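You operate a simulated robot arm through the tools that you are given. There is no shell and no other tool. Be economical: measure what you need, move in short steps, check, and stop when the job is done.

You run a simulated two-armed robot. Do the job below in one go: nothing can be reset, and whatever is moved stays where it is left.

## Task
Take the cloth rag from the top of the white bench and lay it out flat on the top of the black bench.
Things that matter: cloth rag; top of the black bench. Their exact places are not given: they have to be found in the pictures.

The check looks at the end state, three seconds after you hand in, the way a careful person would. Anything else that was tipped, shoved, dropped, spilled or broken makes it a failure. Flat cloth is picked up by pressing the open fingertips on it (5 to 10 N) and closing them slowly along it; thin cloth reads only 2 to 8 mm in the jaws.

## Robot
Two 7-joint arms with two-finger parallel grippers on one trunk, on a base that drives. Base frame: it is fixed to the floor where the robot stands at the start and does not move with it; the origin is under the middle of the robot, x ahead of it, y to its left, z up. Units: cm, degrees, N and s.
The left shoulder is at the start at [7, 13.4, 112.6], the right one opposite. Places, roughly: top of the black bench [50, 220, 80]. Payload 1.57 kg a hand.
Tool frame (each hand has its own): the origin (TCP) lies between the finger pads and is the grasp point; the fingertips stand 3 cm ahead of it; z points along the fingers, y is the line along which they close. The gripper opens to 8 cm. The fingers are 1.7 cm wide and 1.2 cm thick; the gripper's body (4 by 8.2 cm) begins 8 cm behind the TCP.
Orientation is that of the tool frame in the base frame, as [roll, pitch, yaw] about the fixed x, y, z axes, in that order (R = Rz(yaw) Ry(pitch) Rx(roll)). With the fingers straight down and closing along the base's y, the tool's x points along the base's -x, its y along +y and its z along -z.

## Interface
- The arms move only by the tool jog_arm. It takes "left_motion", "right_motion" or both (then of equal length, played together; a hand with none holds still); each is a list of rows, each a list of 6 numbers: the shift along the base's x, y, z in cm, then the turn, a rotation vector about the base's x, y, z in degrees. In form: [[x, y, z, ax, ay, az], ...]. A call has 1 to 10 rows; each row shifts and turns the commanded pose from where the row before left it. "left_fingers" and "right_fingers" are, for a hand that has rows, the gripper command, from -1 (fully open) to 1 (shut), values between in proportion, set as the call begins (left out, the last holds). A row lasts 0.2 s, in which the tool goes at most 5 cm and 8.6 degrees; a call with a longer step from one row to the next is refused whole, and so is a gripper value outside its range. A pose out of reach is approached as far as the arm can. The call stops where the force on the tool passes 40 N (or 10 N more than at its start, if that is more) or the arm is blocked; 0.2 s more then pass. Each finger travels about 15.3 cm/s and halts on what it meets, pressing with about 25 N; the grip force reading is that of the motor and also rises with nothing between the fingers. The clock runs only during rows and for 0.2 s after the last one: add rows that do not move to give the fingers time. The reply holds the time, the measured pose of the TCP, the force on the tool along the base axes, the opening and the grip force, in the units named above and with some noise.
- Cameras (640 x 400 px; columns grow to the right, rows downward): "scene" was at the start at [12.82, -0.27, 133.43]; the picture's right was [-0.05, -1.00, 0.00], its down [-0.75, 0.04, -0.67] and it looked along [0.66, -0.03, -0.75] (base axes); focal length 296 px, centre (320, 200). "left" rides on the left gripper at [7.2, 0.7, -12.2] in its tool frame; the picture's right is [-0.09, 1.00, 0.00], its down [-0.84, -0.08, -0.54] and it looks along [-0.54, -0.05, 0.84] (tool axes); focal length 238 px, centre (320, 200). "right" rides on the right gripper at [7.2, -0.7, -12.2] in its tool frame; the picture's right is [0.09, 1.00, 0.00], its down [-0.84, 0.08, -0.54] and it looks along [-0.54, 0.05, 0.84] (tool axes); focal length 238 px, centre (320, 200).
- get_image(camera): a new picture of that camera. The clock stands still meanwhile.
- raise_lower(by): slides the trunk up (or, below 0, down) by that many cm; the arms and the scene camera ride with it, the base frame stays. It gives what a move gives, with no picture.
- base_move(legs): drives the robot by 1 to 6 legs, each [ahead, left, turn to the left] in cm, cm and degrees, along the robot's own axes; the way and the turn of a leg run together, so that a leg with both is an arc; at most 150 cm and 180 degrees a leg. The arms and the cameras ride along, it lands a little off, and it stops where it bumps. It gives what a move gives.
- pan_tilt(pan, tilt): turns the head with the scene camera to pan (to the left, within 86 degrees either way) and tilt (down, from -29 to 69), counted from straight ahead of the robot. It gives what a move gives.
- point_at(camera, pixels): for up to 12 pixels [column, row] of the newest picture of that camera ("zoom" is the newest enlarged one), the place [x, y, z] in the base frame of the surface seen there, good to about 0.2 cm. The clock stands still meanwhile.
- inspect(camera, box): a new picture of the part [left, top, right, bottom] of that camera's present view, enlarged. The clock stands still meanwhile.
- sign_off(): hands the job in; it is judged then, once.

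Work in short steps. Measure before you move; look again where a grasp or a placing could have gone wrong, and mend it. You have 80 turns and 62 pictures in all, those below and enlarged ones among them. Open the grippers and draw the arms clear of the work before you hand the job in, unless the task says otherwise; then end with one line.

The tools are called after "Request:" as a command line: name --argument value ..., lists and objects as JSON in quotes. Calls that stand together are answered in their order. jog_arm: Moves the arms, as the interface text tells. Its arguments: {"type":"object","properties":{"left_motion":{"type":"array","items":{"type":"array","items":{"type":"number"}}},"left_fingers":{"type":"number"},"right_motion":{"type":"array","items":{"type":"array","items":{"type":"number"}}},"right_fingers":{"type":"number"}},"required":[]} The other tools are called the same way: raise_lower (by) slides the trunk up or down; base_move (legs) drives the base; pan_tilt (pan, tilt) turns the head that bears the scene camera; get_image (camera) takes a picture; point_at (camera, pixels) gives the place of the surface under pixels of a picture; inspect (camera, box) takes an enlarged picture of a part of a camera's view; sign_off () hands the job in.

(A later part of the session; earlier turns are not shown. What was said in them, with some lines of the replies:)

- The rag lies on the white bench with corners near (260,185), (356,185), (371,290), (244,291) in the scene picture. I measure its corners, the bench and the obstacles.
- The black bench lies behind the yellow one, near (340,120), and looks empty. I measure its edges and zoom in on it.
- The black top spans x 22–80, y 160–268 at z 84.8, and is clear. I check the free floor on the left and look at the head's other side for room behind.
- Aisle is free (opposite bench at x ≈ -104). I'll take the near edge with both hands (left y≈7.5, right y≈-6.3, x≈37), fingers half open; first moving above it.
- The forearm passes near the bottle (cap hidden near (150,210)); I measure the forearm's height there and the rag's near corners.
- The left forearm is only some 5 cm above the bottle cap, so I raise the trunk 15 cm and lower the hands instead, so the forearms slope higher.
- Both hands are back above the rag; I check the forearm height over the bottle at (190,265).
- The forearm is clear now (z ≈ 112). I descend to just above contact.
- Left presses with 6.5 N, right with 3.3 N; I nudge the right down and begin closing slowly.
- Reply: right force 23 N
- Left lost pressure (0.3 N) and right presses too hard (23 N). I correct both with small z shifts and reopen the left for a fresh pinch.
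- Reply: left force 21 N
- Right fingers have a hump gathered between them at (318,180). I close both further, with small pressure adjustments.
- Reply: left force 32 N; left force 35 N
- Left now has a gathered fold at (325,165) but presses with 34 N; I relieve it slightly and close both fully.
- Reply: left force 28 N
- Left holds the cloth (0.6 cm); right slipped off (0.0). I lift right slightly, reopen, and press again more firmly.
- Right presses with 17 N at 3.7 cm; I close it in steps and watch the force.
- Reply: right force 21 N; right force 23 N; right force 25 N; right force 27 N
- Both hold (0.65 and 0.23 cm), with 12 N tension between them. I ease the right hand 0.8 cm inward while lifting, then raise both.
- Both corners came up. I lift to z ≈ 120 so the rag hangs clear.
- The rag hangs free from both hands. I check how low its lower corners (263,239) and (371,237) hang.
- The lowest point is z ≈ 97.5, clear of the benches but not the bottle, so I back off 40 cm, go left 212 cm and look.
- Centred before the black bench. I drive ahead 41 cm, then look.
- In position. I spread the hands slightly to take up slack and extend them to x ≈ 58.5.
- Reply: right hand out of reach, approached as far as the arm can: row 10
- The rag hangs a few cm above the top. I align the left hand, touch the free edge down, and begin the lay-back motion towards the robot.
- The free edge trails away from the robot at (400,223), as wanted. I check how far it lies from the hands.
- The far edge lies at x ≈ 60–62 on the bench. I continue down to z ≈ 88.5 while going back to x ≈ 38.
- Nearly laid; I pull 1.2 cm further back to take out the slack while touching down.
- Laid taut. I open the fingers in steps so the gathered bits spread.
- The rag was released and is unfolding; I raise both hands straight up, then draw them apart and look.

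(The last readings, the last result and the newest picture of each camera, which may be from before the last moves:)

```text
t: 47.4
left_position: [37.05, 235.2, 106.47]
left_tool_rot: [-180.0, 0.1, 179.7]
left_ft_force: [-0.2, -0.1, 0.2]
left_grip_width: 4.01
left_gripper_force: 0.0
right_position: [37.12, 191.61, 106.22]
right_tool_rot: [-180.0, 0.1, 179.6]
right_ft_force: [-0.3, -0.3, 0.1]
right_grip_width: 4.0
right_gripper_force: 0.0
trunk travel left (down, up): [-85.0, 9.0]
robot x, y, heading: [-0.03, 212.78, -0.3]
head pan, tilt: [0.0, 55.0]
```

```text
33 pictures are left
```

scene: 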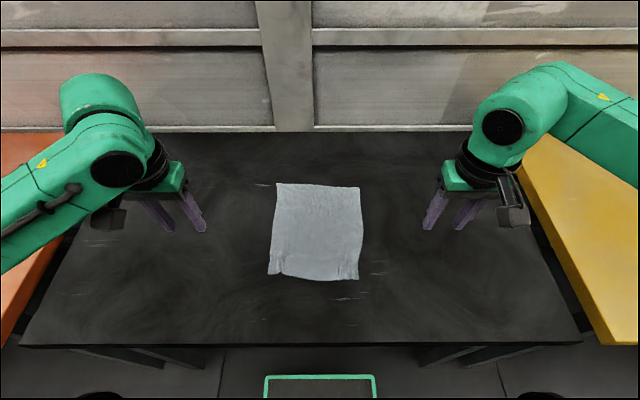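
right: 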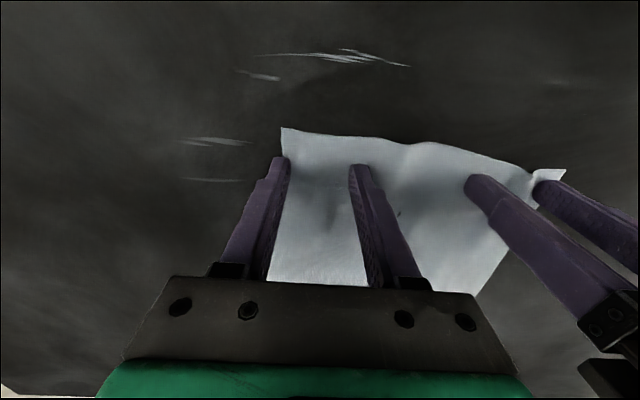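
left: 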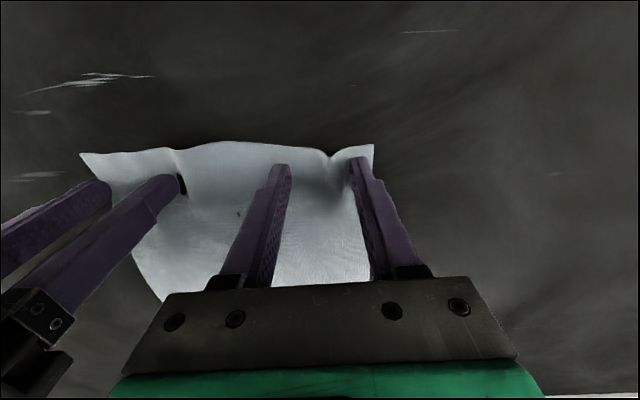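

The rag lies spread out; I inspect for wrinkles near (280,270) and (345,272).

Request:
inspect --camera "scene" --box '[240, 170, 400, 295]'

Request:
point_at --camera "scene" --pixels '[[278, 186], [357, 190], [270, 272], [357, 277], [281, 266], [344, 272], [318, 230], [310, 275], [296, 205], [340, 200], [345, 266], [361, 236]]'

```text
3.20 times, centred on (320, 232) of scene
```

zoom: 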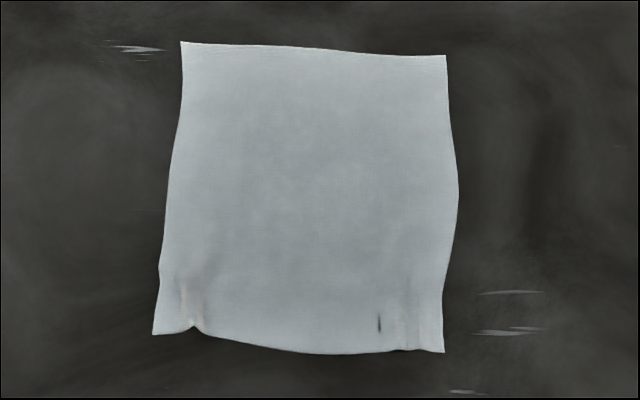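

```text
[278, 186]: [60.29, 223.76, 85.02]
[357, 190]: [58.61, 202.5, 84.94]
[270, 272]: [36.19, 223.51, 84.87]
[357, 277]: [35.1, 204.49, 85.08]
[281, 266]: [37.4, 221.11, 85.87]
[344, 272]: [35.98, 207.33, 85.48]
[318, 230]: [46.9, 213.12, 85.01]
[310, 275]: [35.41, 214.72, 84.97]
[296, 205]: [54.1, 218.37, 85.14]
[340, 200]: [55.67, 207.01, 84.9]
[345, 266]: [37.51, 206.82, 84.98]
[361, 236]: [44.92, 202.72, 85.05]
```

Flat to within ~0.3 cm except two small pinch ridges near the front corners (≈0.9 and 0.5 cm). I'll smooth them by pressing closed fingertips on the corners outside the ridges and drawing them apart; first moving above them.

Request:
jog_arm --left_motion '[[0, -3.2, 0, 0, 0, 0], [0, -3.2, 0, 0, 0, 0], [0, -3.2, 0, 0, 0, 0], [0, -3.0, 0, 0, 0, 0], [0, 0, -4.5, 0, 0, 0], [0, 0, -4.5, 0, 0, 0], [0, 0, -4.5, 0, 0, 0], [0, 0, -3, 0, 0, 0], [0, 0, 0, 0, 0, 0]]' --right_motion '[[-0.7, 3.4, 0, 0, 0, 0], [0, 3.4, 0, 0, 0, 0], [0, 3.4, 0, 0, 0, 0], [0, 3.4, 0, 0, 0, 0], [0, 0, -4.5, 0, 0, 0], [0, 0, -4.5, 0, 0, 0], [0, 0, -4.5, 0, 0, 0], [0, 0, -2.7, 0, 0, 0], [0, 0, 0, 0, 0, 0]]' --left_fingers 1 --right_fingers 1

Request:
jog_arm --left_motion '[[0, 0, -1, 0, 0, 0], [0, 0, -0.5, 0, 0, 0], [0, 0, -0.3, 0, 0, 0], [0, 0, 0, 0, 0, 0]]' --right_motion '[[0, 0, -1, 0, 0, 0], [0, 0, -0.5, 0, 0, 0], [0, 0, -0.35, 0, 0, 0], [0, 0, 0, 0, 0, 0]]'

Request:
get_image --camera "right"

Request:
get_image --camera "left"

```text
t: 49.4
left_position: [37.09, 222.78, 89.74]
left_tool_rot: [-180.0, 0.1, 179.8]
left_ft_force: [0.1, -0.2, -0.5]
left_grip_width: 0.03
left_gripper_force: 21.0
right_position: [36.46, 205.23, 89.89]
right_tool_rot: [180.0, 0.1, 179.8]
right_ft_force: [0.6, -0.1, -0.1]
right_grip_width: 0.0
right_gripper_force: 21.5
trunk travel left (down, up): [-85.0, 9.0]
robot x, y, heading: [0.02, 212.52, -0.4]
head pan, tilt: [0.0, 55.0]
```

```text
t: 50.4
left_position: [37.2, 222.7, 88.12]
left_tool_rot: [-179.9, 0.2, 179.8]
left_ft_force: [-0.4, 0.7, 10.0]
left_grip_width: 0.0
left_gripper_force: 21.0
right_position: [36.49, 205.4, 88.19]
right_tool_rot: [-180.0, 0.2, 179.7]
right_ft_force: [0.0, 0.7, 0.8]
right_grip_width: 0.0
right_gripper_force: 21.3
trunk travel left (down, up): [-85.0, 9.0]
robot x, y, heading: [-0.38, 212.93, -0.2]
head pan, tilt: [0.0, 55.0]
```

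```text
31 pictures are left
```

right: 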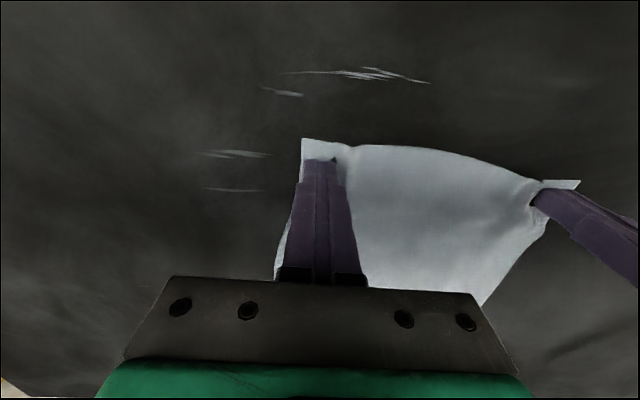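

```text
30 pictures are left
```

left: 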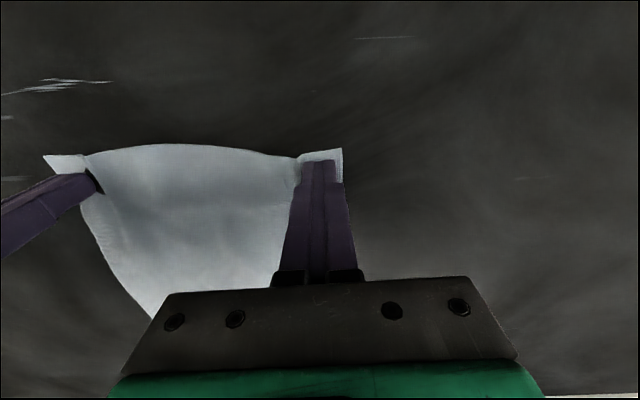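

Both fingertips sit on the corners outside the ridges (left 10 N, right 0.8 N). I press the right a bit more and slide both outward by about 1 cm.

Request:
jog_arm --left_motion '[[0, 0, 0, 0, 0, 0], [0, 0, 0, 0, 0, 0], [0, 0.3, 0, 0, 0, 0], [0, 0.3, 0, 0, 0, 0], [0, 0.3, 0, 0, 0, 0], [0, 0.3, 0, 0, 0, 0], [0, 0, 0, 0, 0, 0]]' --right_motion '[[0, 0, -0.1, 0, 0, 0], [0, 0, 0, 0, 0, 0], [0, -0.2, 0, 0, 0, 0], [0, -0.3, 0, 0, 0, 0], [0, -0.2, 0, 0, 0, 0], [0, -0.2, 0, 0, 0, 0], [0, 0, 0, 0, 0, 0]]'

Request:
get_image --camera "right"

```text
t: 52.0
left_position: [37.05, 223.9, 88.06]
left_tool_rot: [-179.9, 0.0, 179.9]
left_ft_force: [0.1, -4.4, 9.3]
left_grip_width: 0.03
left_gripper_force: 20.8
right_position: [36.36, 204.5, 88.2]
right_tool_rot: [179.9, 0.2, 179.9]
right_ft_force: [1.0, 5.0, 11.4]
right_grip_width: 0.0
right_gripper_force: 21.5
trunk travel left (down, up): [-85.0, 9.0]
robot x, y, heading: [-0.13, 212.82, -0.3]
head pan, tilt: [0.0, 55.0]
```

```text
29 pictures are left
```

right: 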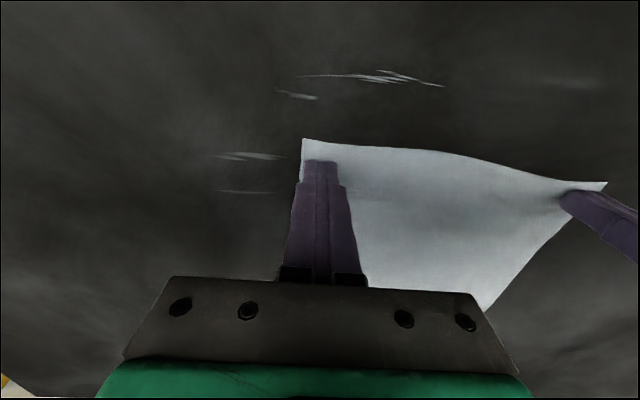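

The ridges are gone. I lift straight up, open the grippers and move the arms apart.

Request:
jog_arm --left_motion '[[0, 0, 1, 0, 0, 0], [0, 0, 2, 0, 0, 0], [0, 0, 4, 0, 0, 0], [0, 0, 4, 0, 0, 0], [0, 2, 4, 0, 0, 0], [0, 3, 3, 0, 0, 0], [0, 3, 0, 0, 0, 0], [0, 3, 0, 0, 0, 0]]' --right_motion '[[0, 0, 1, 0, 0, 0], [0, 0, 2, 0, 0, 0], [0, 0, 4, 0, 0, 0], [0, 0, 4, 0, 0, 0], [0, -2, 4, 0, 0, 0], [0, -3, 3, 0, 0, 0], [0, -3, 0, 0, 0, 0], [0, -3, 0, 0, 0, 0]]'

Request:
jog_arm --left_motion '[[0, 0, 0, 0, 0, 0], [0, 0, 0, 0, 0, 0], [0, 0, 0, 0, 0, 0]]' --right_motion '[[0, 0, 0, 0, 0, 0], [0, 0, 0, 0, 0, 0], [0, 0, 0, 0, 0, 0]]' --left_fingers -1 --right_fingers -1

Request:
inspect --camera "scene" --box '[240, 170, 400, 295]'

Request:
point_at --camera "zoom" --pixels '[[185, 50], [440, 62], [155, 320], [440, 335], [195, 310], [400, 320], [320, 200], [300, 330], [190, 200], [440, 200]]'

```text
t: 53.8
left_position: [37.1, 234.94, 105.97]
left_tool_rot: [-179.9, 0.1, 179.7]
left_ft_force: [-1.0, 0.9, 0.5]
left_grip_width: 0.0
left_gripper_force: 21.4
right_position: [36.38, 193.43, 106.06]
right_tool_rot: [180.0, 0.1, 179.7]
right_ft_force: [-0.1, 0.3, -0.9]
right_grip_width: 0.0
right_gripper_force: 21.6
trunk travel left (down, up): [-85.0, 9.0]
robot x, y, heading: [-0.37, 212.67, -0.1]
head pan, tilt: [0.0, 55.0]
```

```text
t: 54.6
left_position: [37.22, 234.86, 105.97]
left_tool_rot: [-179.9, 0.0, 179.9]
left_ft_force: [0.4, 0.2, 0.4]
left_grip_width: 7.99
left_gripper_force: 0.0
right_position: [36.45, 193.43, 105.92]
right_tool_rot: [180.0, 0.0, 179.8]
right_ft_force: [0.8, -0.1, 0.1]
right_grip_width: 8.03
right_gripper_force: 0.2
trunk travel left (down, up): [-85.0, 9.0]
robot x, y, heading: [-0.07, 213.06, -0.1]
head pan, tilt: [0.0, 55.0]
```

```text
3.20 times, centred on (320, 232) of scene
```

zoom: 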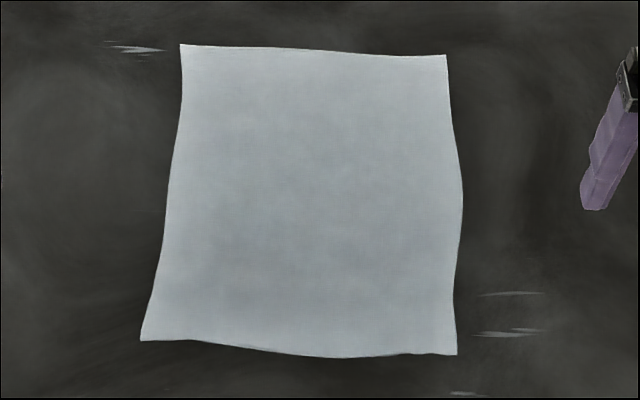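

```text
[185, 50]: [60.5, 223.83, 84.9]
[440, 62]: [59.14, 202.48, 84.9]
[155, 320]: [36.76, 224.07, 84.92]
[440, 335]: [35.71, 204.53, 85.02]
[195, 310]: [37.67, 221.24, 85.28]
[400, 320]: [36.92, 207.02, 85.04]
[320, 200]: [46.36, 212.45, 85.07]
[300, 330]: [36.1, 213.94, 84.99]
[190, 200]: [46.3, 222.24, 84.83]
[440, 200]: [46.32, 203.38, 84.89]
```

The rag is fully flat on the black bench (z 84.8–85.3 everywhere), the grippers are open and the arms are clear, so I hand in.

Request:
sign_off

```text
The job is handed in.
```

The cloth rag is lying flat on top of the black bench, both grippers are open and clear of it, and I saw nothing else moved.
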